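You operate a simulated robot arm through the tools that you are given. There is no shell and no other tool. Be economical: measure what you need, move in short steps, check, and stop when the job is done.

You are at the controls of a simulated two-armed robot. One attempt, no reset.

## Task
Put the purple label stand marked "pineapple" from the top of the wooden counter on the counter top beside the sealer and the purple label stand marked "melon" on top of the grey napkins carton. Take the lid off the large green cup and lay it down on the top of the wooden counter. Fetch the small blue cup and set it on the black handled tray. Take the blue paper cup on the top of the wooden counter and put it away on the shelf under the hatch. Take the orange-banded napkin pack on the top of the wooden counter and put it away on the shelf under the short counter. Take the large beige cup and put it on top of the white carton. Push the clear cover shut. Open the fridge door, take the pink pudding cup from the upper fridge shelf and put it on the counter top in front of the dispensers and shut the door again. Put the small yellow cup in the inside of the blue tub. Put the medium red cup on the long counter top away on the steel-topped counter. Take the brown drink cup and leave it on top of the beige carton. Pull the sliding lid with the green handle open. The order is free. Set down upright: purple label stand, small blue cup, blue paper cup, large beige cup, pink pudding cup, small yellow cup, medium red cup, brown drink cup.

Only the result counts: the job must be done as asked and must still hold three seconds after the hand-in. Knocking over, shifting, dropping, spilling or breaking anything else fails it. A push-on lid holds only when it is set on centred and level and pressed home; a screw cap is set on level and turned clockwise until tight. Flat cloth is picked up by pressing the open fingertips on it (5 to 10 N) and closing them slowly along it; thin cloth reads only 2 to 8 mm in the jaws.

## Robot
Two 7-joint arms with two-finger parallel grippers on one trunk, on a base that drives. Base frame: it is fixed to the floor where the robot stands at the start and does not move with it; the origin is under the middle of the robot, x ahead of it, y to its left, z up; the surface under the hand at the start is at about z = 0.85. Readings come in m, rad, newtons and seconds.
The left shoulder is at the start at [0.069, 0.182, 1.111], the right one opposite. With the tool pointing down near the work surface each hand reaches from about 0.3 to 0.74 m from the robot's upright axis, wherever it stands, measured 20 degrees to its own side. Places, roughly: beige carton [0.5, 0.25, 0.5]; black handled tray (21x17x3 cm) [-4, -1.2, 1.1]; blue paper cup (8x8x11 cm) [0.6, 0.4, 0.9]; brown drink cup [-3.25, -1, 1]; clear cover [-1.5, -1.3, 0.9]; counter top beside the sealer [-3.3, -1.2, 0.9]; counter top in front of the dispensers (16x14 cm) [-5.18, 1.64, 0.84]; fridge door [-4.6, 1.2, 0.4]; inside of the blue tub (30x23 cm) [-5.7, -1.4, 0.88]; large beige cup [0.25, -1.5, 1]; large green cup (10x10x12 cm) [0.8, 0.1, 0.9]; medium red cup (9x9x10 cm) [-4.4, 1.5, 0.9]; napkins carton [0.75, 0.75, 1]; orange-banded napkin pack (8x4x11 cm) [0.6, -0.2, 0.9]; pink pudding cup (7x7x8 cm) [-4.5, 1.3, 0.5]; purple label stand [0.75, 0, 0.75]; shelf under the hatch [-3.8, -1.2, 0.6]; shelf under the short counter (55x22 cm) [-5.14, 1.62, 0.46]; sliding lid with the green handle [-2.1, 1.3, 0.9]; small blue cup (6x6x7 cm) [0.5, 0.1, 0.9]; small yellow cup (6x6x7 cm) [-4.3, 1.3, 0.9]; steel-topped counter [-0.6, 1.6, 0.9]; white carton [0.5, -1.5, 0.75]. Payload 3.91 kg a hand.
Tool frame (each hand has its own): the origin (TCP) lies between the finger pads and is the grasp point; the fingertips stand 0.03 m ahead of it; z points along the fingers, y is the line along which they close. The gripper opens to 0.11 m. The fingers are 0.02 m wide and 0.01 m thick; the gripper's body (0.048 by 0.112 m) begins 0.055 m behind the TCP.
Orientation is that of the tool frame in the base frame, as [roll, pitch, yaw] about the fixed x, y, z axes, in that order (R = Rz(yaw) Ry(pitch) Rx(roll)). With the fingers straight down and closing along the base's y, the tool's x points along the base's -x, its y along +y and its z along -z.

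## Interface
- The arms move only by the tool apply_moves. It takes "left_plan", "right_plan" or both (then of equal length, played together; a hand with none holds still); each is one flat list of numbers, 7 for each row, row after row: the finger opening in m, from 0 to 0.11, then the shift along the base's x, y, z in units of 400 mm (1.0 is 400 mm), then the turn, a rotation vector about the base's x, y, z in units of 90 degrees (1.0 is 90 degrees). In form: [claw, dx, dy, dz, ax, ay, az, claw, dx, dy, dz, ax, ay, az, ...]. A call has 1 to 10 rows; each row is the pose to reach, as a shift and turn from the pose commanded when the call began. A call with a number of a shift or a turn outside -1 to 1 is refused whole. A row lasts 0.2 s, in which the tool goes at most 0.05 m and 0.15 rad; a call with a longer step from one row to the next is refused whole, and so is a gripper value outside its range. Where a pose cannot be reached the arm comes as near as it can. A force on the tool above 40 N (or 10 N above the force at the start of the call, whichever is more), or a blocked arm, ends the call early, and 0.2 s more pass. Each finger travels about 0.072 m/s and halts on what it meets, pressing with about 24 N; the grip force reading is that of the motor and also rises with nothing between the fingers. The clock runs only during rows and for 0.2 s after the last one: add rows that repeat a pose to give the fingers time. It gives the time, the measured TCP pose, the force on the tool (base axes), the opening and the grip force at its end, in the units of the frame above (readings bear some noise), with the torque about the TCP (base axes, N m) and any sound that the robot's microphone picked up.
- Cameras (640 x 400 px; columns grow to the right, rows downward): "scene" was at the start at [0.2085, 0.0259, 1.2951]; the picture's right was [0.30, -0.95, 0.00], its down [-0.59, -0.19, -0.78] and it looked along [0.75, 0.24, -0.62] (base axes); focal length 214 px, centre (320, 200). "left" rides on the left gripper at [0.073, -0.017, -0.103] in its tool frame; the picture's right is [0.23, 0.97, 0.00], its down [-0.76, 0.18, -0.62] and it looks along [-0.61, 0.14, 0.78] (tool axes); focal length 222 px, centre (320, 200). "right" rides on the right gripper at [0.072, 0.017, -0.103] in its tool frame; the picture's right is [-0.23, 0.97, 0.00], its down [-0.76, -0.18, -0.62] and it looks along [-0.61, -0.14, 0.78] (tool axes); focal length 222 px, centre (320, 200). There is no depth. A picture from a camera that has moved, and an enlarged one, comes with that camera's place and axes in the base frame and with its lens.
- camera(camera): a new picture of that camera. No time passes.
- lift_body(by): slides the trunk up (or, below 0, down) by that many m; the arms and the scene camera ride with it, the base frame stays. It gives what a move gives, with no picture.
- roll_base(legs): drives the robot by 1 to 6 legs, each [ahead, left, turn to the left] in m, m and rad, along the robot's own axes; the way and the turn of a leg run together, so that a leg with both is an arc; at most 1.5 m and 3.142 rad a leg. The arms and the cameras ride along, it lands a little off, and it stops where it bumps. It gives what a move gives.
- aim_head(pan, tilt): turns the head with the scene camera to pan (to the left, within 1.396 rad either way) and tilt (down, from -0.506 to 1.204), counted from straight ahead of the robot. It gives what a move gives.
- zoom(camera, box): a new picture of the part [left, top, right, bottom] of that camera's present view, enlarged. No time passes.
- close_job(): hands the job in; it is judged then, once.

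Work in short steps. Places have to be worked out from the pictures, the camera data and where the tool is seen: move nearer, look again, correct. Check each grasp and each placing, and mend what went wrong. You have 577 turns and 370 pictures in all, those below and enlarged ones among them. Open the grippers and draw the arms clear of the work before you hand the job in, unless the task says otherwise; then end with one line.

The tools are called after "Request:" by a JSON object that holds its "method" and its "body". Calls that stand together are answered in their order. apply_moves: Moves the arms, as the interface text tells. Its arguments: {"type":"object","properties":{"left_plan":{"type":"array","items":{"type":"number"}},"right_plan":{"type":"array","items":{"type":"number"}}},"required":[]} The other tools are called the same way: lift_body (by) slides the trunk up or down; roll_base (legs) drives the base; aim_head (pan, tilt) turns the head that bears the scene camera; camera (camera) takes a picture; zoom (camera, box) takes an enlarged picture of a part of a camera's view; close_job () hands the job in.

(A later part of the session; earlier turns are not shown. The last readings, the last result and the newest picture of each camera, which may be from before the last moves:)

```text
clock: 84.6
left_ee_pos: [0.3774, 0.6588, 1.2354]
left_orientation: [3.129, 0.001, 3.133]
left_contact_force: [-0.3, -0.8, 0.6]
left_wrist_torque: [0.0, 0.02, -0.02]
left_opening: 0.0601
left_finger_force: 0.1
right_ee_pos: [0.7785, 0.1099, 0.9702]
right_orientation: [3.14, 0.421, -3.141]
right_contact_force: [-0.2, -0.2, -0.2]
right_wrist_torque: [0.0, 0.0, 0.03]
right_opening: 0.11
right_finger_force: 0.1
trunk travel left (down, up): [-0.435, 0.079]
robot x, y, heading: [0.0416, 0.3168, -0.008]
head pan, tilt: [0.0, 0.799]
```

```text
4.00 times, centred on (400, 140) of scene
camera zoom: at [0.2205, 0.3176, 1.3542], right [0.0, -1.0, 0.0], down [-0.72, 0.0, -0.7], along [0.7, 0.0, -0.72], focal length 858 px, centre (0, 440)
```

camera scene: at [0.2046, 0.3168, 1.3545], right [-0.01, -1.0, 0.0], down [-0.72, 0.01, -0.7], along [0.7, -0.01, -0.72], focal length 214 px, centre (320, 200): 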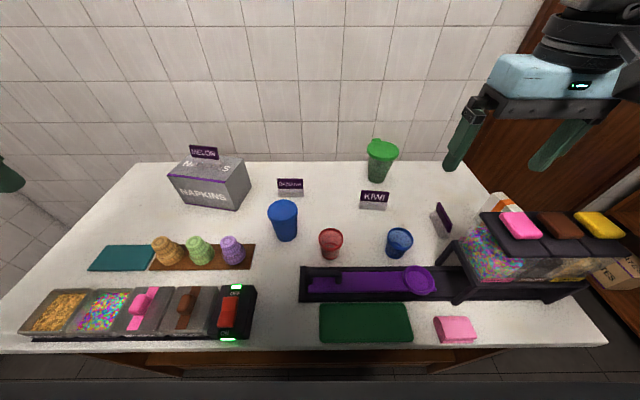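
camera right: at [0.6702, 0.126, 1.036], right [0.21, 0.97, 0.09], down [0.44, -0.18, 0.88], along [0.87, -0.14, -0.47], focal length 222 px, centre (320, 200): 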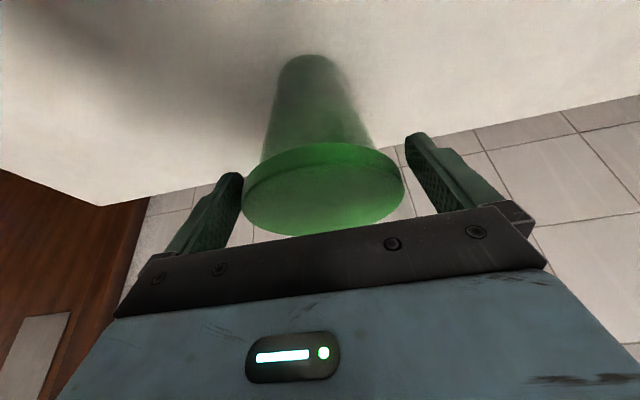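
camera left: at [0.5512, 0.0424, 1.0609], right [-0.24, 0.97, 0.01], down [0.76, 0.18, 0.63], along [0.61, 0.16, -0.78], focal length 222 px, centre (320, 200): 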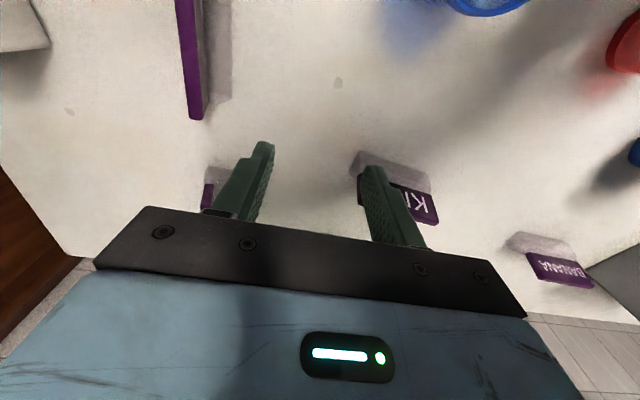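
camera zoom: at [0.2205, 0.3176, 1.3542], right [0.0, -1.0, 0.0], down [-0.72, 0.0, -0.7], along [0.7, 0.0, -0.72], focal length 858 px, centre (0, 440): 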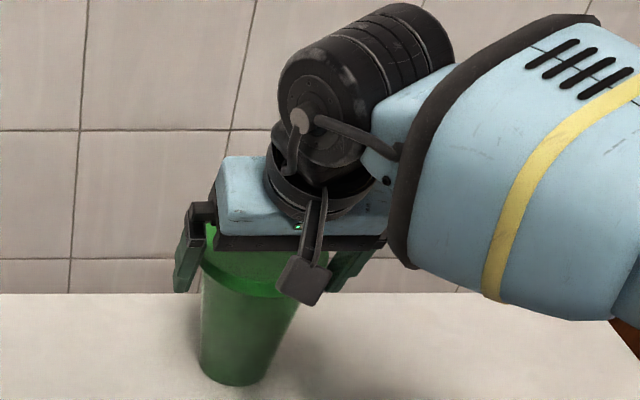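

TCP coincides with the lid's centre. I close on the rim.

Request:
{"method": "apply_moves", "body": {"right_plan": [0.1, 0, 0, 0, 0, 0, 0, 0.09, 0, 0, 0, 0, 0, 0, 0.08, 0, 0, 0, 0, 0, 0, 0.08, 0, 0, 0, 0, 0, 0]}}

Request:
{"method": "camera", "body": {"camera": "right"}}

```text
clock: 85.6
left_ee_pos: [0.3777, 0.6589, 1.2358]
left_orientation: [3.131, 0.001, 3.133]
left_contact_force: [0.5, 0.8, 0.0]
left_wrist_torque: [0.01, 0.02, 0.0]
left_opening: 0.0599
left_finger_force: 0.0
right_ee_pos: [0.7794, 0.1084, 0.9708]
right_orientation: [3.139, 0.42, -3.141]
right_contact_force: [-1.2, 0.3, -0.1]
right_wrist_torque: [-0.02, 0.02, -0.04]
right_opening: 0.0984
right_finger_force: 23.9
trunk travel left (down, up): [-0.435, 0.079]
robot x, y, heading: [0.0408, 0.3172, -0.002]
head pan, tilt: [0.0, 0.799]
```

```text
313 pictures are left
camera right: at [0.6703, 0.1257, 1.0361], right [0.21, 0.97, 0.09], down [0.44, -0.18, 0.88], along [0.87, -0.14, -0.47], focal length 222 px, centre (320, 200)
```

right: 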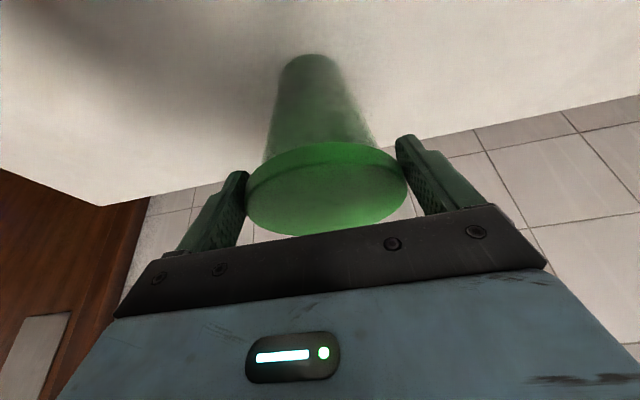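

Rim gripped at 98 mm. I pull up slightly and feel the force.

Request:
{"method": "apply_moves", "body": {"right_plan": [0.08, 0, 0, 0.012, 0, 0, 0, 0.08, 0, 0, 0.025, 0, 0, 0, 0.08, 0, 0, 0.025, 0, 0, 0]}}

Request:
{"method": "camera", "body": {"camera": "right"}}

Request:
{"method": "zoom", "body": {"camera": "scene", "box": [320, 90, 480, 190]}}

```text
clock: 86.4
left_ee_pos: [0.3773, 0.6584, 1.2367]
left_orientation: [3.129, 0.004, 3.133]
left_contact_force: [-0.3, 0.4, -0.2]
left_wrist_torque: [0.04, 0.03, 0.01]
left_opening: 0.06
left_finger_force: 0.0
right_ee_pos: [0.7797, 0.1113, 0.98]
right_orientation: [3.141, 0.422, -3.141]
right_contact_force: [0.1, -1.0, -0.6]
right_wrist_torque: [-0.02, 0.02, -0.01]
right_opening: 0.0981
right_finger_force: 23.8
trunk travel left (down, up): [-0.435, 0.079]
robot x, y, heading: [0.0419, 0.3161, -0.001]
head pan, tilt: [0.0, 0.799]
```

```text
312 pictures are left
camera right: at [0.6709, 0.1265, 1.0452], right [0.21, 0.97, 0.09], down [0.44, -0.18, 0.88], along [0.87, -0.14, -0.47], focal length 222 px, centre (320, 200)
```

right: 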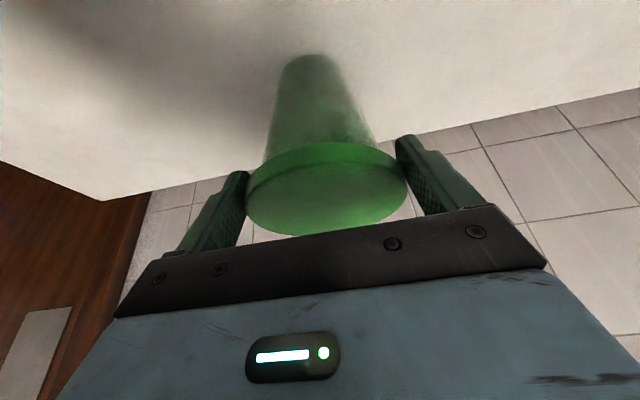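

```text
4.00 times, centred on (400, 140) of scene
camera zoom: at [0.2207, 0.3175, 1.3541], right [0.0, -1.0, 0.0], down [-0.72, 0.0, -0.7], along [0.7, 0.0, -0.72], focal length 858 px, centre (0, 440)
```

zoom: 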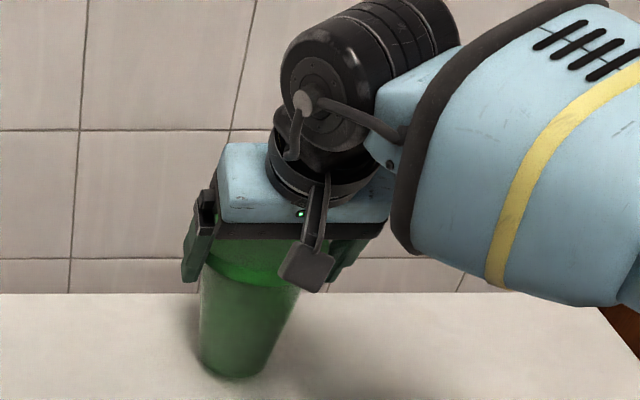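

The whole cup comes along with the lid, so it must be held by the other hand. I lift it, bring it in mid-air in front of the robot, and will grip the body with the left hand from the robot's side.

Request:
{"method": "apply_moves", "body": {"right_plan": [0.08, 0, 0, 0.1, 0, 0, 0, 0.08, 0, 0, 0.2, 0, 0, 0, 0.08, -0.02, 0, 0.31, 0, 0, 0, 0.08, -0.08, 0.03, 0.4, 0, 0, 0, 0.08, -0.17, 0.07, 0.45, 0, 0, 0, 0.08, -0.26, 0.13, 0.47, 0, 0, 0, 0.08, -0.33, 0.21, 0.47, 0, 0, 0, 0.08, -0.4, 0.29, 0.47, 0, 0, 0, 0.08, -0.45, 0.38, 0.47, 0, 0, 0, 0.08, -0.45, 0.4, 0.47, 0, 0, 0]}}

Request:
{"method": "camera", "body": {"camera": "scene"}}

Request:
{"method": "camera", "body": {"camera": "left"}}

```text
clock: 88.6
left_ee_pos: [0.3783, 0.6585, 1.2371]
left_orientation: [3.13, 0.002, 3.132]
left_contact_force: [1.3, 0.4, 0.7]
left_wrist_torque: [0.01, -0.01, 0.03]
left_opening: 0.0601
left_finger_force: 0.0
right_ee_pos: [0.6022, 0.2711, 1.1658]
right_orientation: [3.139, 0.42, -3.14]
right_contact_force: [0.6, -0.5, -0.8]
right_wrist_torque: [0.0, 0.02, 0.01]
right_opening: 0.0976
right_finger_force: 24.2
trunk travel left (down, up): [-0.435, 0.079]
robot x, y, heading: [0.0462, 0.3166, -0.013]
head pan, tilt: [0.0, 0.799]
```

```text
310 pictures are left
camera scene: at [0.2208, 0.3173, 1.3541], right [0.0, -1.0, 0.0], down [-0.72, 0.0, -0.7], along [0.7, 0.0, -0.72], focal length 214 px, centre (320, 200)
```

scene: 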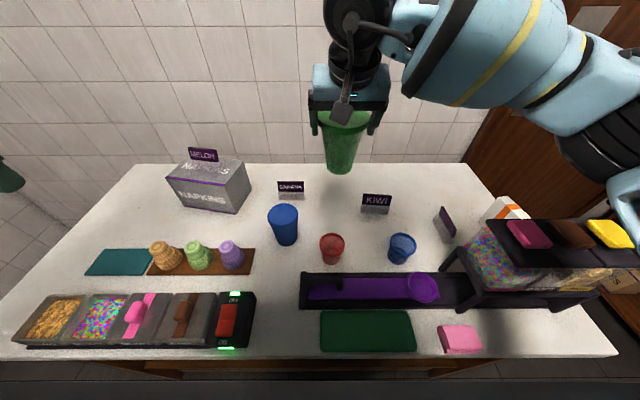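

```text
309 pictures are left
camera left: at [0.3048, 0.6417, 1.3384], right [-0.22, 0.98, 0.01], down [0.76, 0.16, 0.63], along [0.61, 0.15, -0.78], focal length 222 px, centre (320, 200)
```

left: 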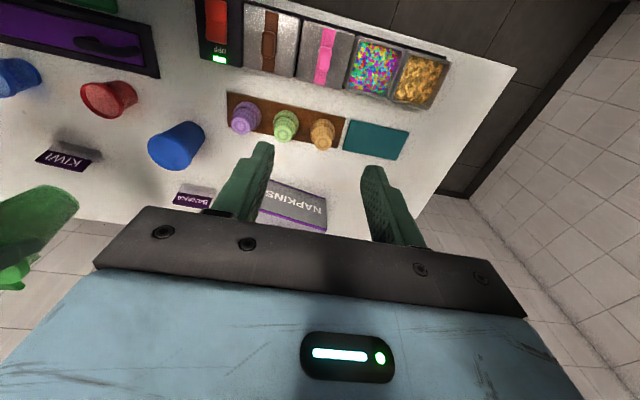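

Cup is held in mid-air at (0.602,0.271), its bottom ≈1.05. I tilt the left hand to point forward (≈70°) and lower it on the left side first.

Request:
{"method": "apply_moves", "body": {"left_plan": [0.08, 0, 0, 0, 0, -0.085, 0, 0.1, 0, 0, -0.03, 0, -0.17, 0, 0.11, 0, 0, -0.07, 0, -0.255, 0, 0.11, 0, -0.03, -0.11, 0, -0.34, 0, 0.11, 0, -0.06, -0.16, 0, -0.425, 0, 0.11, 0, -0.1, -0.21, 0, -0.51, 0, 0.11, 0, -0.15, -0.26, 0, -0.595, 0, 0.11, 0, -0.2, -0.31, 0, -0.68, 0, 0.11, 0, -0.25, -0.36, 0, -0.764, 0, 0.11, 0, -0.27, -0.36, 0, -0.764, 0]}}

Request:
{"method": "camera", "body": {"camera": "left"}}

Request:
{"method": "camera", "body": {"camera": "scene"}}

```text
clock: 90.8
left_ee_pos: [0.5284, 0.5426, 1.103]
left_orientation: [3.11, 1.205, 3.121]
left_contact_force: [0.0, -0.2, 0.1]
left_wrist_torque: [0.0, -0.01, -0.01]
left_opening: 0.1099
left_finger_force: 0.0
left hand out of reach, approached as far as the arm can: row 5, 6, 7, 8, 9, 10
right_ee_pos: [0.6014, 0.2714, 1.1659]
right_orientation: [3.139, 0.419, 3.141]
right_contact_force: [-0.9, 0.1, 0.9]
right_wrist_torque: [-0.02, 0.0, -0.01]
right_opening: 0.097
right_finger_force: 24.1
trunk travel left (down, up): [-0.435, 0.079]
robot x, y, heading: [0.0403, 0.3186, -0.004]
head pan, tilt: [0.0, 0.799]
```

```text
308 pictures are left
camera left: at [0.4057, 0.5267, 1.0725], right [-0.09, 0.98, -0.2], down [-0.31, 0.16, 0.94], along [0.95, 0.15, 0.29], focal length 222 px, centre (320, 200)
```

left: 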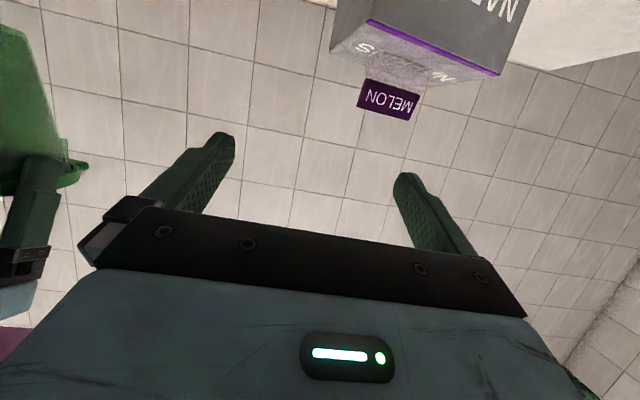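

```text
307 pictures are left
camera scene: at [0.22, 0.3179, 1.3543], right [0.0, -1.0, 0.0], down [-0.72, 0.0, -0.7], along [0.7, 0.0, -0.72], focal length 214 px, centre (320, 200)
```

scene: 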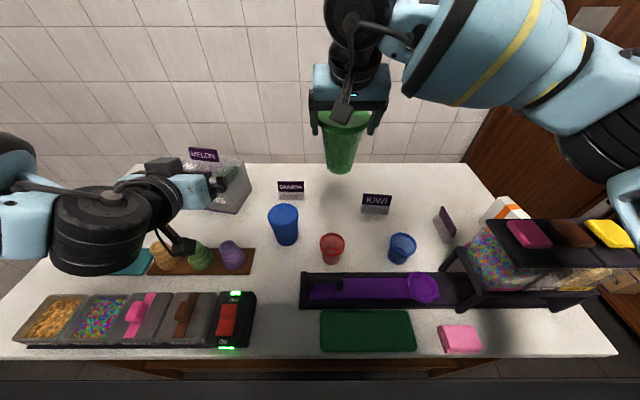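

The left hand's minimum x in this pose is ≈0.53, so I shift the cup 8 cm farther, then slide the left hand over to y≈0.27.

Request:
{"method": "apply_moves", "body": {"right_plan": [0.08, 0.08, 0, 0, 0, 0, 0, 0.08, 0.15, 0, 0, 0, 0, 0, 0.08, 0.2, 0, 0, 0, 0, 0, 0.08, 0.2, 0, 0, 0, 0, 0, 0.08, 0.2, 0, 0, 0, 0, 0, 0.08, 0.2, 0, 0, 0, 0, 0, 0.08, 0.2, 0, 0, 0, 0, 0, 0.08, 0.2, 0, 0, 0, 0, 0], "left_plan": [0.11, 0.01, 0, 0, 0, 0, 0, 0.11, 0.01, -0.1, -0.01, 0, 0, 0, 0.11, 0.01, -0.2, -0.02, 0, 0, 0, 0.11, 0.01, -0.3, -0.03, 0, 0, 0, 0.11, 0.01, -0.4, -0.03, 0, 0, 0, 0.11, 0.01, -0.5, -0.03, 0, 0, 0, 0.11, 0.01, -0.6, -0.03, 0, 0, 0, 0.11, 0.01, -0.68, -0.03, 0, 0, 0]}}

Request:
{"method": "camera", "body": {"camera": "left"}}

Request:
{"method": "camera", "body": {"camera": "scene"}}

```text
clock: 92.6
left_ee_pos: [0.5429, 0.4211, 1.0943]
left_orientation: [3.106, 1.201, 3.118]
left_contact_force: [0.2, -0.6, 0.1]
left_wrist_torque: [-0.02, -0.03, -0.03]
left_opening: 0.1099
left_finger_force: 0.0
left hand out of reach, approached as far as the arm can: row 5, 6, 7, 8
right_ee_pos: [0.6787, 0.272, 1.1677]
right_orientation: [3.14, 0.421, -3.142]
right_contact_force: [0.1, -0.5, -0.9]
right_wrist_torque: [0.03, -0.01, -0.02]
right_opening: 0.0969
right_finger_force: 23.9
trunk travel left (down, up): [-0.435, 0.079]
robot x, y, heading: [0.0375, 0.3176, -0.007]
head pan, tilt: [0.0, 0.799]
```

```text
306 pictures are left
camera left: at [0.4196, 0.4053, 1.0631], right [-0.09, 0.98, -0.2], down [-0.31, 0.16, 0.94], along [0.95, 0.15, 0.29], focal length 222 px, centre (320, 200)
```

left: 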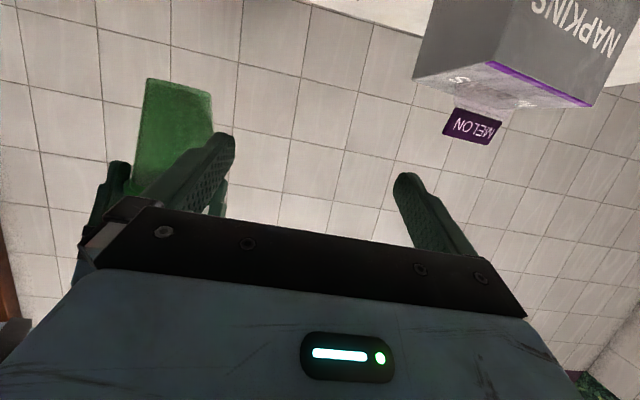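

```text
305 pictures are left
camera scene: at [0.2204, 0.3175, 1.3542], right [0.0, -1.0, 0.0], down [-0.72, 0.0, -0.7], along [0.7, 0.0, -0.72], focal length 214 px, centre (320, 200)
```

scene: 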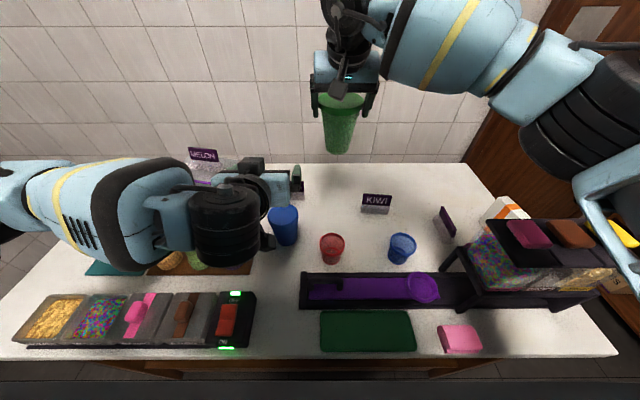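

The left arm comes from its side more easily, so I yaw the left hand ~-40° (round cup, any yaw works) and bring it to a standoff.

Request:
{"method": "apply_moves", "body": {"left_plan": [0.11, 0, 0, 0, 0, 0, -0.09, 0.11, 0, 0, 0, 0, 0, -0.18, 0.11, 0, 0, 0, 0, 0, -0.27, 0.11, 0, -0.02, 0, 0, 0, -0.36, 0.11, 0.0, -0.06, 0, 0, 0, -0.45, 0.11, 0.03, -0.12, -0.005, 0, 0, -0.45, 0.11, 0.06, -0.17, -0.01, 0, 0, -0.45]}}

Request:
{"method": "camera", "body": {"camera": "left"}}

Request:
{"method": "camera", "body": {"camera": "scene"}}

```text
clock: 94.2
left_ee_pos: [0.5647, 0.351, 1.0879]
left_orientation: [3.107, 1.203, 2.409]
left_contact_force: [0.7, 0.7, -0.9]
left_wrist_torque: [0.02, 0.0, -0.02]
left_opening: 0.11
left_finger_force: 0.0
right_ee_pos: [0.6785, 0.2707, 1.1653]
right_orientation: [3.14, 0.421, -3.141]
right_contact_force: [0.4, 0.4, -0.4]
right_wrist_torque: [0.01, 0.03, -0.02]
right_opening: 0.0965
right_finger_force: 24.2
trunk travel left (down, up): [-0.435, 0.079]
robot x, y, heading: [0.0436, 0.3191, -0.003]
head pan, tilt: [0.0, 0.799]
```

```text
304 pictures are left
camera left: at [0.4602, 0.4184, 1.056], right [0.57, 0.8, -0.2], down [-0.13, 0.32, 0.94], along [0.81, -0.5, 0.29], focal length 222 px, centre (320, 200)
```

left: 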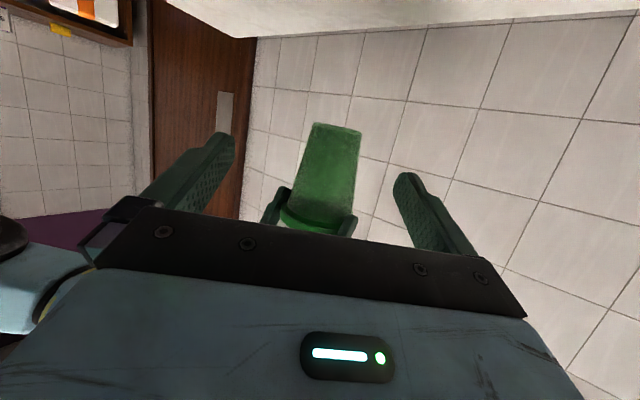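

```text
303 pictures are left
camera scene: at [0.2209, 0.3171, 1.3541], right [0.0, -1.0, 0.0], down [-0.72, 0.0, -0.7], along [0.7, 0.0, -0.72], focal length 214 px, centre (320, 200)
```

scene: 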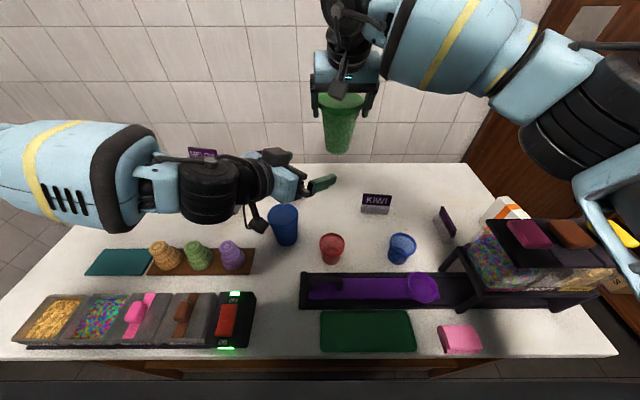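

Cup is nicely between the left fingers. I advance the left hand to the cup body (0.679,0.271,1.088).

Request:
{"method": "apply_moves", "body": {"left_plan": [0.11, 0.07, -0.035, 0, 0, 0, 0, 0.11, 0.14, -0.09, 0, 0, 0, 0, 0.11, 0.21, -0.145, 0, 0, 0, 0, 0.11, 0.285, -0.2, 0, 0, 0, 0, 0.11, 0.285, -0.2, 0, 0, 0, 0]}}

Request:
{"method": "camera", "body": {"camera": "left"}}

Request:
{"method": "zoom", "body": {"camera": "scene", "box": [240, 40, 440, 180]}}

```text
clock: 95.4
left_ee_pos: [0.643, 0.3268, 1.0922]
left_orientation: [3.107, 1.202, 2.411]
left_contact_force: [0.3, 1.1, -0.1]
left_wrist_torque: [0.01, -0.02, 0.03]
left_opening: 0.1101
left_finger_force: 0.1
left hand out of reach, approached as far as the arm can: row 2, 3, 4, 5
right_ee_pos: [0.6782, 0.2714, 1.1667]
right_orientation: [3.14, 0.422, 3.141]
right_contact_force: [0.1, -0.3, 0.0]
right_wrist_torque: [0.0, -0.02, -0.02]
right_opening: 0.0964
right_finger_force: 24.1
trunk travel left (down, up): [-0.435, 0.079]
robot x, y, heading: [0.0362, 0.3194, -0.007]
head pan, tilt: [0.0, 0.799]
```

```text
302 pictures are left
camera left: at [0.537, 0.3944, 1.0603], right [0.56, 0.8, -0.2], down [-0.13, 0.32, 0.94], along [0.81, -0.5, 0.29], focal length 222 px, centre (320, 200)
```

left: 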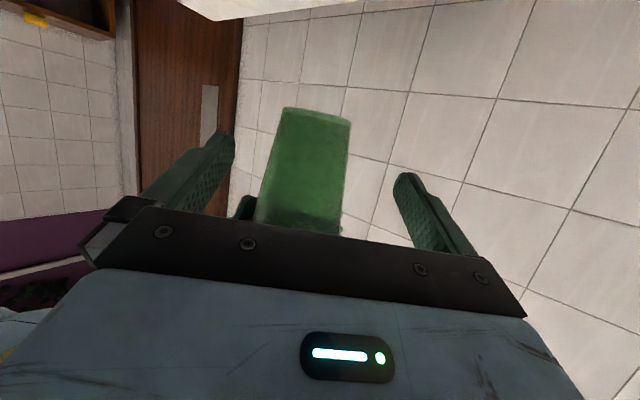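

```text
2.86 times, centred on (340, 110) of scene
camera zoom: at [0.2206, 0.3177, 1.3542], right [0.0, -1.0, 0.0], down [-0.72, 0.0, -0.7], along [0.7, 0.0, -0.72], focal length 613 px, centre (263, 457)
```

zoom: 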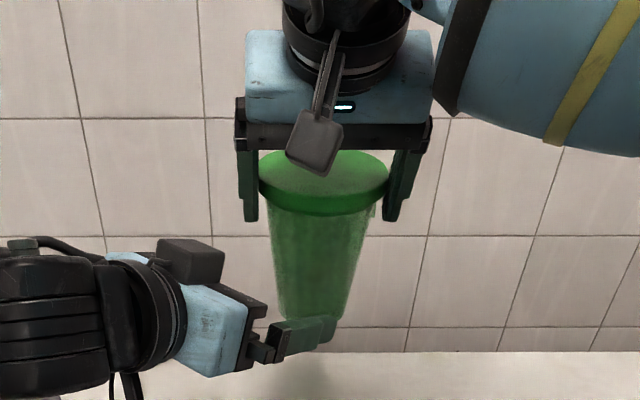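

The left arm is at its limit, so I bring the cup to it with the right hand: shift (-0.035,+0.055).

Request:
{"method": "apply_moves", "body": {"right_plan": [0.08, -0.03, 0.045, 0, 0, 0, 0, 0.08, -0.06, 0.09, 0, 0, 0, 0, 0.08, -0.088, 0.138, 0, 0, 0, 0, 0.08, -0.088, 0.138, 0, 0, 0, 0]}}

Request:
{"method": "camera", "body": {"camera": "left"}}

Request:
{"method": "zoom", "body": {"camera": "scene", "box": [220, 40, 420, 180]}}

```text
clock: 96.4
left_ee_pos: [0.6432, 0.3272, 1.0907]
left_orientation: [3.108, 1.203, 2.411]
left_contact_force: [0.0, -0.2, 0.1]
left_wrist_torque: [-0.02, -0.01, 0.02]
left_opening: 0.1101
left_finger_force: 0.0
right_ee_pos: [0.6434, 0.3276, 1.1681]
right_orientation: [3.14, 0.421, -3.14]
right_contact_force: [-0.7, -0.1, -0.2]
right_wrist_torque: [0.01, 0.01, 0.04]
right_opening: 0.0963
right_finger_force: 23.8
trunk travel left (down, up): [-0.435, 0.079]
robot x, y, heading: [0.0456, 0.3126, -0.008]
head pan, tilt: [0.0, 0.799]
```

```text
300 pictures are left
camera left: at [0.537, 0.3939, 1.0603], right [0.57, 0.8, -0.2], down [-0.13, 0.32, 0.94], along [0.81, -0.5, 0.29], focal length 222 px, centre (320, 200)
```

left: 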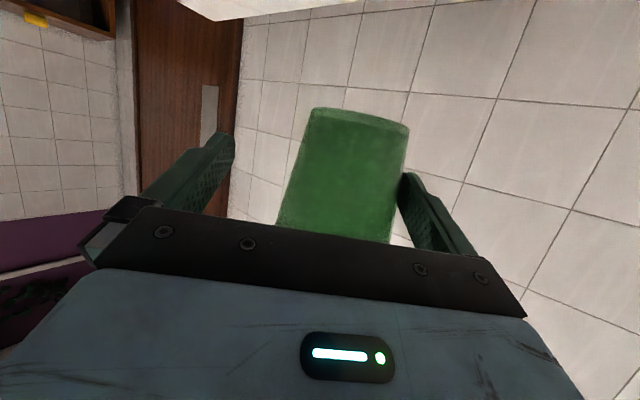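

```text
2.86 times, centred on (320, 110) of scene
camera zoom: at [0.2207, 0.3172, 1.3541], right [0.0, -1.0, 0.0], down [-0.72, 0.0, -0.7], along [0.7, 0.0, -0.72], focal length 613 px, centre (320, 457)
```

zoom: 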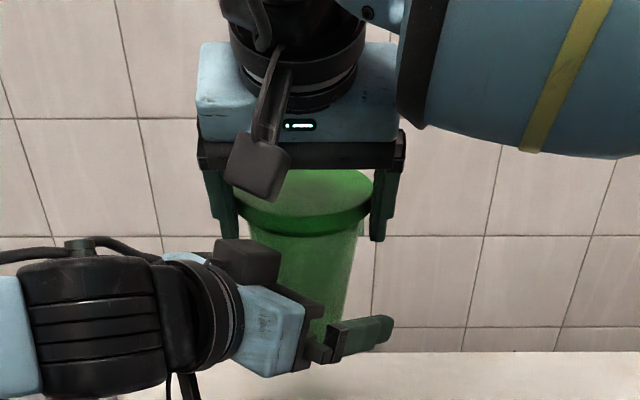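

The cup sits ~1.3 cm to the right finger's side; I shift it back a little and then close the left hand on the body.

Request:
{"method": "apply_moves", "body": {"right_plan": [0.08, -0.02, -0.024, 0, 0, 0, 0, 0.08, -0.02, -0.024, 0, 0, 0, 0, 0.08, -0.02, -0.024, 0, 0, 0, 0, 0.08, -0.02, -0.024, 0, 0, 0, 0, 0.08, -0.02, -0.024, 0, 0, 0, 0, 0.08, -0.02, -0.024, 0, 0, 0, 0], "left_plan": [0.11, 0, 0, 0, 0, 0, 0, 0.1, 0, 0, 0, 0, 0, 0, 0.09, 0, 0, 0, 0, 0, 0, 0.08, 0, 0, 0, 0, 0, 0, 0.06, 0, 0, 0, 0, 0, 0, 0.05, 0, 0, 0, 0, 0, 0]}}

Request:
{"method": "camera", "body": {"camera": "left"}}

```text
clock: 97.8
left_ee_pos: [0.641, 0.3269, 1.0921]
left_orientation: [3.105, 1.203, 2.409]
left_contact_force: [-1.2, 0.9, -0.2]
left_wrist_torque: [0.03, -0.07, -0.05]
left_opening: 0.0699
left_finger_force: 24.0
right_ee_pos: [0.6363, 0.3178, 1.1682]
right_orientation: [3.14, 0.421, -3.141]
right_contact_force: [0.5, 0.0, -0.7]
right_wrist_torque: [-0.02, 0.03, 0.02]
right_opening: 0.0962
right_finger_force: 24.3
trunk travel left (down, up): [-0.435, 0.079]
robot x, y, heading: [0.0413, 0.3165, -0.003]
head pan, tilt: [0.0, 0.799]
heard: snap
```

```text
298 pictures are left
camera left: at [0.5368, 0.3941, 1.0602], right [0.57, 0.8, -0.2], down [-0.13, 0.32, 0.94], along [0.81, -0.5, 0.29], focal length 222 px, centre (320, 200)
```

left: 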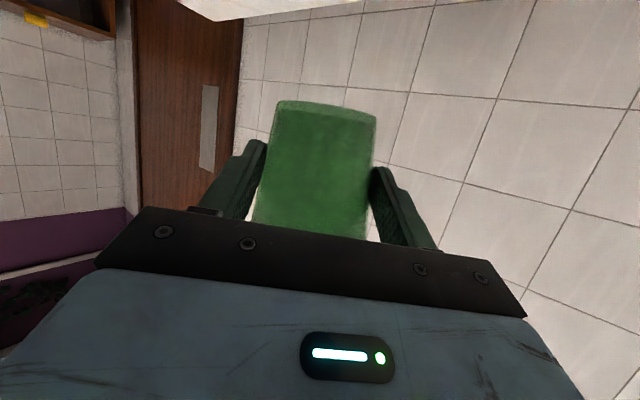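

Left holds the body (70 mm), and a snap was heard: the lid probably came loose. I raise the right hand.

Request:
{"method": "apply_moves", "body": {"right_plan": [0.08, 0, 0, 0.02, 0, 0, 0, 0.08, 0, 0, 0.05, 0, 0, 0, 0.08, 0, 0, 0.1, 0, 0, 0, 0.08, 0, 0, 0.15, 0, 0, 0]}}

Request:
{"method": "zoom", "body": {"camera": "scene", "box": [200, 0, 440, 180]}}

Request:
{"method": "camera", "body": {"camera": "left"}}

```text
clock: 98.8
left_ee_pos: [0.6421, 0.327, 1.0915]
left_orientation: [3.107, 1.203, 2.411]
left_contact_force: [0.7, 0.6, -0.3]
left_wrist_torque: [-0.01, 0.0, -0.01]
left_opening: 0.0699
left_finger_force: 23.8
right_ee_pos: [0.6372, 0.3175, 1.2289]
right_orientation: [3.141, 0.419, -3.139]
right_contact_force: [-0.7, -0.7, 1.3]
right_wrist_torque: [0.01, -0.01, 0.02]
right_opening: 0.0962
right_finger_force: 24.0
trunk travel left (down, up): [-0.435, 0.079]
robot x, y, heading: [0.0442, 0.3169, -0.006]
head pan, tilt: [0.0, 0.799]
```

```text
2.22 times, centred on (320, 90) of scene
camera zoom: at [0.2203, 0.3177, 1.3542], right [0.0, -1.0, 0.0], down [-0.72, 0.0, -0.7], along [0.7, 0.0, -0.72], focal length 477 px, centre (320, 444)
```

zoom: 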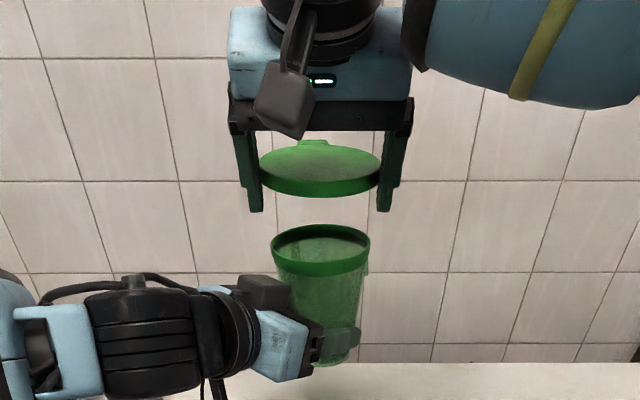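

```text
296 pictures are left
camera left: at [0.5366, 0.3944, 1.0605], right [0.57, 0.8, -0.2], down [-0.13, 0.32, 0.94], along [0.81, -0.5, 0.29], focal length 222 px, centre (320, 200)
```

left: 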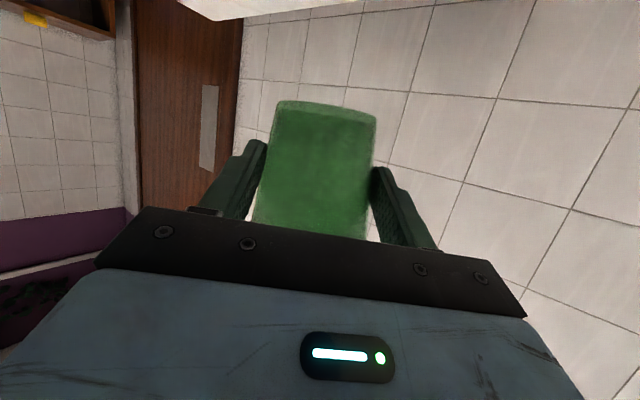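

The lid is off and in the right hand, cup in the left. I move the left hand (with cup) aside to the left, then bring the lid over a free counter spot near (0.725,0.285).

Request:
{"method": "apply_moves", "body": {"left_plan": [0.05, -0.03, 0.08, 0, 0, 0, 0, 0.05, -0.06, 0.17, 0.02, 0, 0, 0, 0.05, -0.08, 0.27, 0.04, 0, 0, 0, 0.05, -0.1, 0.36, 0.05, 0, 0, 0, 0.05, -0.1, 0.4, 0.05, 0, 0, 0], "right_plan": [0.08, 0, 0, 0, 0, 0, 0, 0.08, 0, 0, 0, 0, 0, 0, 0.08, 0.05, -0.02, 0, 0, 0, 0, 0.08, 0.13, -0.05, -0.02, 0, 0, 0, 0.08, 0.22, -0.08, -0.05, 0, 0, 0]}}

Request:
{"method": "apply_moves", "body": {"right_plan": [0.08, 0, 0, -0.1, 0, 0, 0, 0.08, 0, 0, -0.21, 0, 0, 0, 0.08, 0, 0, -0.32, 0, 0, 0, 0.08, 0, 0, -0.43, 0, 0, 0, 0.08, 0, 0, -0.53, 0, 0, 0, 0.08, 0, 0, -0.6, 0, 0, 0, 0.08, 0, 0, -0.68, 0, 0, 0]}}

Request:
{"method": "camera", "body": {"camera": "right"}}

Request:
{"method": "camera", "body": {"camera": "scene"}}

```text
clock: 100.0
left_ee_pos: [0.604, 0.4841, 1.1109]
left_orientation: [3.109, 1.201, 2.413]
left_contact_force: [-0.5, -0.2, 0.4]
left_wrist_torque: [-0.02, 0.02, -0.01]
left_opening: 0.0701
left_finger_force: 24.0
right_ee_pos: [0.7245, 0.2848, 1.2093]
right_orientation: [-3.142, 0.417, -3.14]
right_contact_force: [-0.3, -0.6, -0.6]
right_wrist_torque: [0.01, 0.01, 0.03]
right_opening: 0.0957
right_finger_force: 23.9
trunk travel left (down, up): [-0.435, 0.079]
robot x, y, heading: [0.0401, 0.3207, -0.005]
head pan, tilt: [0.0, 0.799]
```

```text
clock: 101.6
left_ee_pos: [0.6047, 0.4825, 1.1106]
left_orientation: [3.107, 1.201, 2.411]
left_contact_force: [0.4, 0.7, 0.2]
left_wrist_torque: [0.03, 0.03, 0.01]
left_opening: 0.0699
left_finger_force: 23.8
right_ee_pos: [0.7227, 0.2835, 0.935]
right_orientation: [3.141, 0.422, 3.141]
right_contact_force: [-0.8, 0.4, -0.5]
right_wrist_torque: [0.04, 0.03, -0.01]
right_opening: 0.0957
right_finger_force: 23.9
trunk travel left (down, up): [-0.435, 0.079]
robot x, y, heading: [0.0416, 0.3175, -0.002]
head pan, tilt: [0.0, 0.799]
```

```text
295 pictures are left
camera right: at [0.6145, 0.2996, 1.0002], right [0.21, 0.97, 0.09], down [0.44, -0.18, 0.88], along [0.87, -0.14, -0.47], focal length 222 px, centre (320, 200)
```

right: 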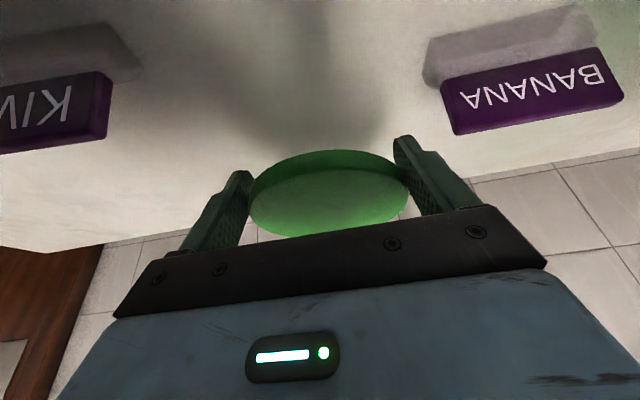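

```text
294 pictures are left
camera scene: at [0.221, 0.3174, 1.3541], right [0.0, -1.0, 0.0], down [-0.72, 0.0, -0.7], along [0.7, 0.0, -0.72], focal length 214 px, centre (320, 200)
```

scene: 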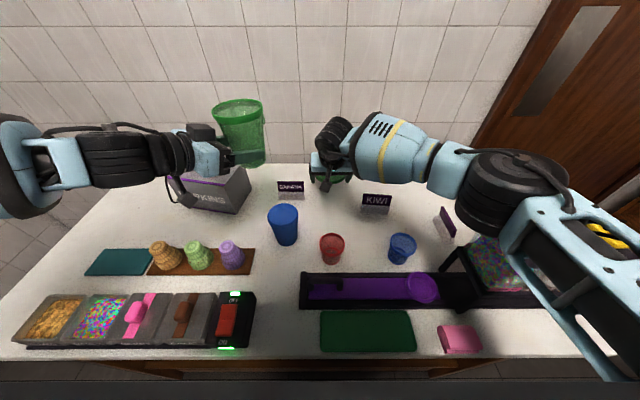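

Spot is free. I lower the lid gently until touch.

Request:
{"method": "apply_moves", "body": {"right_plan": [0.08, 0, 0, -0.05, 0, 0, 0, 0.08, 0, 0, -0.1, 0, 0, 0, 0.08, 0, 0, -0.12, 0, 0, 0, 0.08, 0, 0, -0.14, 0, 0, 0, 0.08, 0, 0, -0.14, 0, 0, 0]}}

Request:
{"method": "camera", "body": {"camera": "right"}}

```text
clock: 102.8
left_ee_pos: [0.6037, 0.4835, 1.1112]
left_orientation: [3.102, 1.202, 2.408]
left_contact_force: [-0.2, 0.4, -0.5]
left_wrist_torque: [0.01, 0.01, -0.01]
left_opening: 0.0699
left_finger_force: 23.9
right_ee_pos: [0.727, 0.2847, 0.8815]
right_orientation: [3.14, 0.425, -3.141]
right_contact_force: [-0.7, -0.6, 9.8]
right_wrist_torque: [-0.52, -0.02, -0.16]
right_opening: 0.095
right_finger_force: 23.8
trunk travel left (down, up): [-0.435, 0.079]
robot x, y, heading: [0.0415, 0.3159, -0.005]
head pan, tilt: [0.0, 0.799]
```

```text
293 pictures are left
camera right: at [0.6181, 0.3007, 0.9468], right [0.21, 0.97, 0.09], down [0.44, -0.18, 0.88], along [0.88, -0.14, -0.46], focal length 222 px, centre (320, 200)
```

right: 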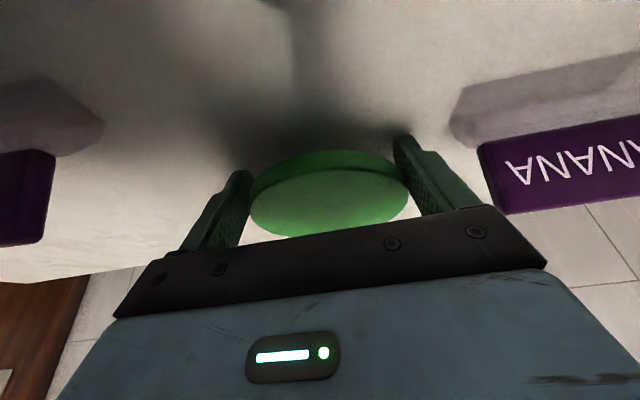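

Touching (about 10 N). I open fully and rise straight up.

Request:
{"method": "apply_moves", "body": {"right_plan": [0.1, 0, 0, 0.005, 0, 0, 0, 0.11, 0, 0, 0.008, 0, 0, 0, 0.11, 0, 0, 0.008, 0, 0, 0, 0.11, 0, 0, 0.06, 0, 0, 0, 0.11, 0, 0, 0.15, 0, 0, 0, 0.11, 0, 0, 0.26, 0, 0, 0, 0.11, 0, 0, 0.37, 0, 0, 0, 0.11, 0, 0, 0.48, 0, 0, 0, 0.11, 0, 0, 0.6, 0, 0, 0]}}

Request:
{"method": "camera", "body": {"camera": "right"}}

Request:
{"method": "camera", "body": {"camera": "scene"}}

```text
clock: 104.8
left_ee_pos: [0.6025, 0.482, 1.1117]
left_orientation: [3.105, 1.204, 2.408]
left_contact_force: [0.3, -0.3, -0.9]
left_wrist_torque: [-0.01, 0.0, -0.03]
left_opening: 0.0701
left_finger_force: 24.1
right_ee_pos: [0.7225, 0.2862, 1.1223]
right_orientation: [3.141, 0.421, -3.139]
right_contact_force: [0.1, 0.9, -0.1]
right_wrist_torque: [-0.03, -0.02, 0.0]
right_opening: 0.1098
right_finger_force: 0.1
trunk travel left (down, up): [-0.435, 0.079]
robot x, y, heading: [0.0418, 0.318, -0.003]
head pan, tilt: [0.0, 0.799]
```

```text
292 pictures are left
camera right: at [0.6142, 0.303, 1.1878], right [0.21, 0.97, 0.09], down [0.44, -0.18, 0.88], along [0.87, -0.14, -0.47], focal length 222 px, centre (320, 200)
```

right: 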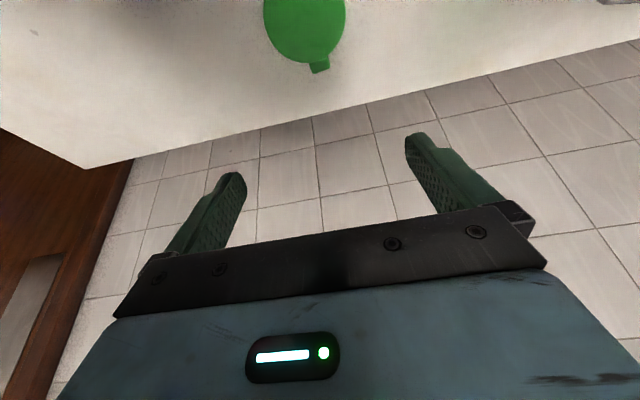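

```text
291 pictures are left
camera scene: at [0.2197, 0.3177, 1.3543], right [0.0, -1.0, 0.0], down [-0.72, 0.0, -0.7], along [0.7, 0.0, -0.72], focal length 214 px, centre (320, 200)
```

scene: 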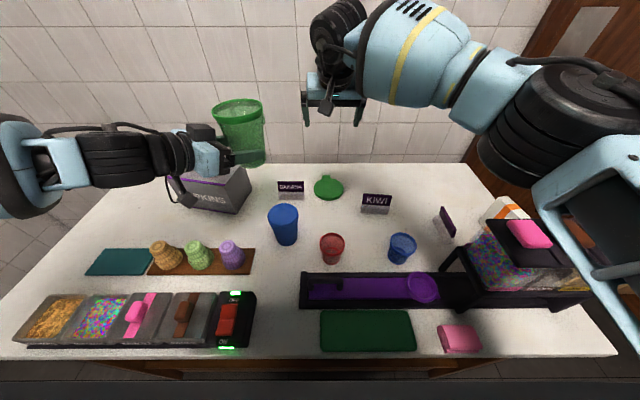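

The lid lies flat on the counter. To put the cup back at its own place I hand it over to the right hand: left returns to (0.64,0.327), right comes above the rim.

Request:
{"method": "apply_moves", "body": {"right_plan": [0.11, -0.03, 0, 0.1, 0, 0, 0, 0.11, -0.08, 0.02, 0.18, 0, 0, 0, 0.11, -0.14, 0.04, 0.25, 0, 0, 0, 0.11, -0.2, 0.06, 0.31, 0, 0, 0, 0.11, -0.214, 0.08, 0.32, 0, 0, 0]}}

Request:
{"method": "apply_moves", "body": {"left_plan": [0.05, 0.03, -0.09, -0.01, 0, 0, 0, 0.05, 0.06, -0.19, -0.03, 0, 0, 0, 0.05, 0.08, -0.29, -0.05, 0, 0, 0, 0.05, 0.096, -0.39, -0.05, 0, 0, 0, 0.05, 0.096, -0.39, -0.05, 0, 0, 0]}}

Request:
{"method": "camera", "body": {"camera": "right"}}

Request:
{"method": "zoom", "body": {"camera": "scene", "box": [200, 0, 440, 180]}}

```text
clock: 106.0
left_ee_pos: [0.6054, 0.4826, 1.1115]
left_orientation: [3.106, 1.203, 2.413]
left_contact_force: [0.2, -0.8, -0.6]
left_wrist_torque: [-0.03, 0.02, 0.06]
left_opening: 0.0698
left_finger_force: 24.3
right_ee_pos: [0.6377, 0.316, 1.2463]
right_orientation: [3.14, 0.421, 3.141]
right_contact_force: [-0.3, -0.7, -0.5]
right_wrist_torque: [0.0, 0.0, 0.05]
right_opening: 0.1101
right_finger_force: 0.2
trunk travel left (down, up): [-0.435, 0.079]
robot x, y, heading: [0.0367, 0.3226, -0.005]
head pan, tilt: [0.0, 0.799]
```

```text
clock: 107.2
left_ee_pos: [0.6369, 0.3265, 1.0889]
left_orientation: [3.104, 1.204, 2.411]
left_contact_force: [-0.1, -0.2, 0.4]
left_wrist_torque: [0.01, 0.01, 0.0]
left_opening: 0.0696
left_finger_force: 23.7
right_ee_pos: [0.6379, 0.3164, 1.2468]
right_orientation: [3.138, 0.42, 3.141]
right_contact_force: [0.4, -0.2, -0.5]
right_wrist_torque: [-0.02, -0.03, -0.02]
right_opening: 0.1101
right_finger_force: 0.0
trunk travel left (down, up): [-0.435, 0.079]
robot x, y, heading: [0.0426, 0.3157, -0.004]
head pan, tilt: [0.0, 0.799]
```

```text
290 pictures are left
camera right: at [0.5296, 0.3332, 1.3124], right [0.21, 0.97, 0.09], down [0.44, -0.18, 0.88], along [0.87, -0.14, -0.47], focal length 222 px, centre (320, 200)
```

right: 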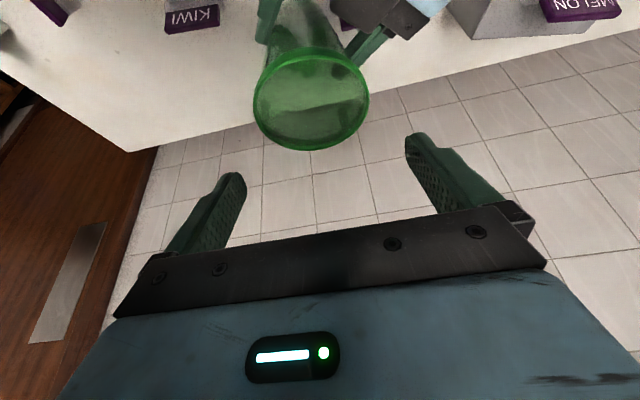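

```text
2.22 times, centred on (320, 90) of scene
camera zoom: at [0.2201, 0.3181, 1.3543], right [0.0, -1.0, 0.0], down [-0.72, 0.0, -0.7], along [0.7, 0.0, -0.72], focal length 477 px, centre (320, 444)
```

zoom: 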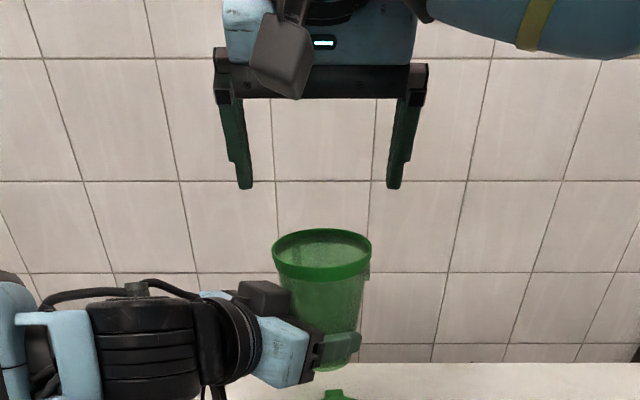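

Rim centre ≈(0.645,0.317), z≈1.16. I descend around the rim and close the right hand, then open the left.

Request:
{"method": "apply_moves", "body": {"right_plan": [0.11, 0.01, 0, -0.08, 0, 0, 0, 0.11, 0.015, 0.0, -0.16, 0, 0, 0, 0.11, 0.015, 0, -0.235, 0, 0, 0, 0.1, 0.015, 0, -0.235, 0, 0, 0, 0.09, 0.015, 0, -0.235, 0, 0, 0, 0.08, 0.015, 0, -0.235, 0, 0, 0, 0.07, 0.015, 0, -0.235, 0, 0, 0, 0.07, 0.015, 0, -0.235, 0, 0, 0]}}

Request:
{"method": "camera", "body": {"camera": "right"}}

Request:
{"method": "zoom", "body": {"camera": "scene", "box": [200, 0, 440, 180]}}

```text
clock: 109.0
left_ee_pos: [0.6383, 0.3265, 1.0895]
left_orientation: [3.105, 1.202, 2.411]
left_contact_force: [-6.1, 14.3, 2.9]
left_wrist_torque: [-0.17, -0.19, 0.16]
left_opening: 0.0697
left_finger_force: 24.1
right_ee_pos: [0.6476, 0.3146, 1.1525]
right_orientation: [-3.14, 0.42, 3.14]
right_contact_force: [6.3, -14.0, -2.2]
right_wrist_torque: [-0.76, -0.26, -0.12]
right_opening: 0.0912
right_finger_force: 23.7
trunk travel left (down, up): [-0.435, 0.079]
robot x, y, heading: [0.0414, 0.3196, -0.002]
head pan, tilt: [0.0, 0.799]
```

```text
288 pictures are left
camera right: at [0.5396, 0.3316, 1.2194], right [0.21, 0.97, 0.09], down [0.44, -0.18, 0.88], along [0.87, -0.14, -0.47], focal length 222 px, centre (320, 200)
```

right: 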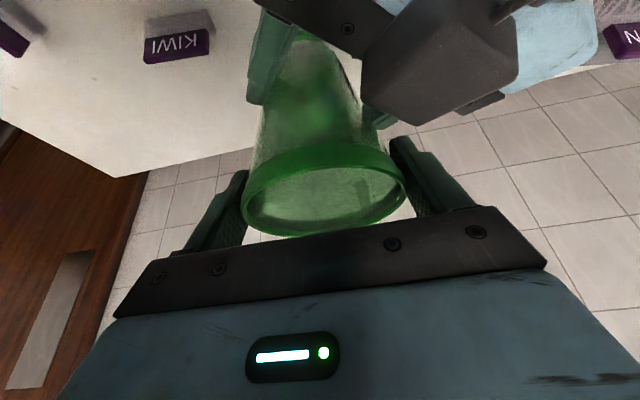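

```text
2.22 times, centred on (320, 90) of scene
camera zoom: at [0.2206, 0.3175, 1.3541], right [0.0, -1.0, 0.0], down [-0.72, 0.0, -0.7], along [0.7, 0.0, -0.72], focal length 477 px, centre (320, 444)
```

zoom: 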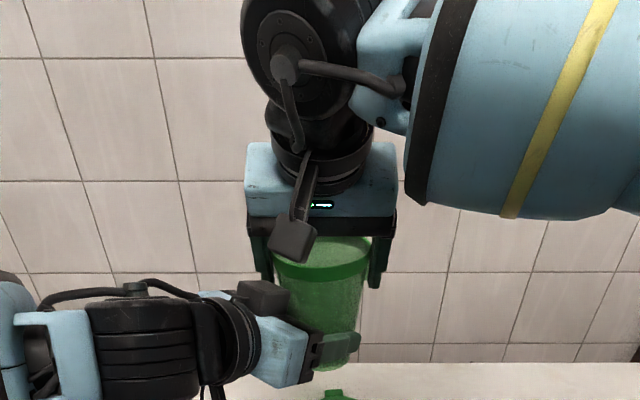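

Right holds the rim at 91 mm. I open the left and withdraw it back-left.

Request:
{"method": "apply_moves", "body": {"left_plan": [0.085, 0, 0, 0, 0, 0, 0, 0.1, 0, 0, 0, 0, 0, 0, 0.11, 0, 0, 0, 0, 0, 0, 0.11, -0.06, 0.055, 0, 0, 0, 0, 0.11, -0.13, 0.12, 0, 0, 0, 0, 0.11, -0.19, 0.18, 0.02, 0, 0, 0, 0.11, -0.2, 0.28, 0.06, 0, 0, 0, 0.11, -0.2, 0.38, 0.1, 0, 0, 0]}}

Request:
{"method": "camera", "body": {"camera": "scene"}}

```text
clock: 110.8
left_ee_pos: [0.5619, 0.4833, 1.1317]
left_orientation: [3.108, 1.203, 2.412]
left_contact_force: [1.0, 0.5, -0.3]
left_wrist_torque: [-0.01, -0.01, -0.01]
left_opening: 0.1098
left_finger_force: 0.0
right_ee_pos: [0.6462, 0.3172, 1.1528]
right_orientation: [3.14, 0.422, -3.14]
right_contact_force: [0.4, -0.1, -0.3]
right_wrist_torque: [0.03, -0.02, 0.01]
right_opening: 0.0904
right_finger_force: 24.2
trunk travel left (down, up): [-0.435, 0.079]
robot x, y, heading: [0.0429, 0.3168, -0.005]
head pan, tilt: [0.0, 0.799]
```

```text
286 pictures are left
camera scene: at [0.2196, 0.3183, 1.3543], right [0.0, -1.0, 0.0], down [-0.72, 0.0, -0.7], along [0.7, 0.0, -0.72], focal length 214 px, centre (320, 200)
```

scene: 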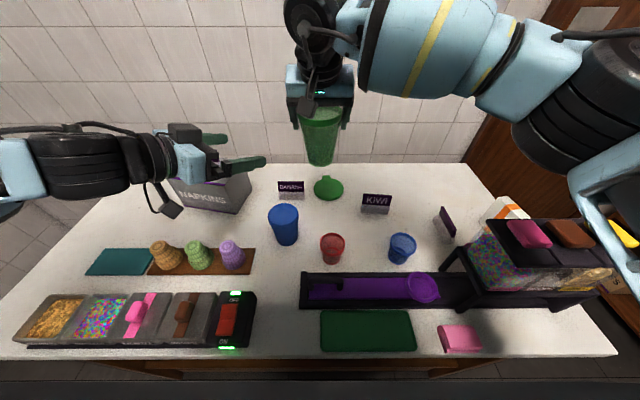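

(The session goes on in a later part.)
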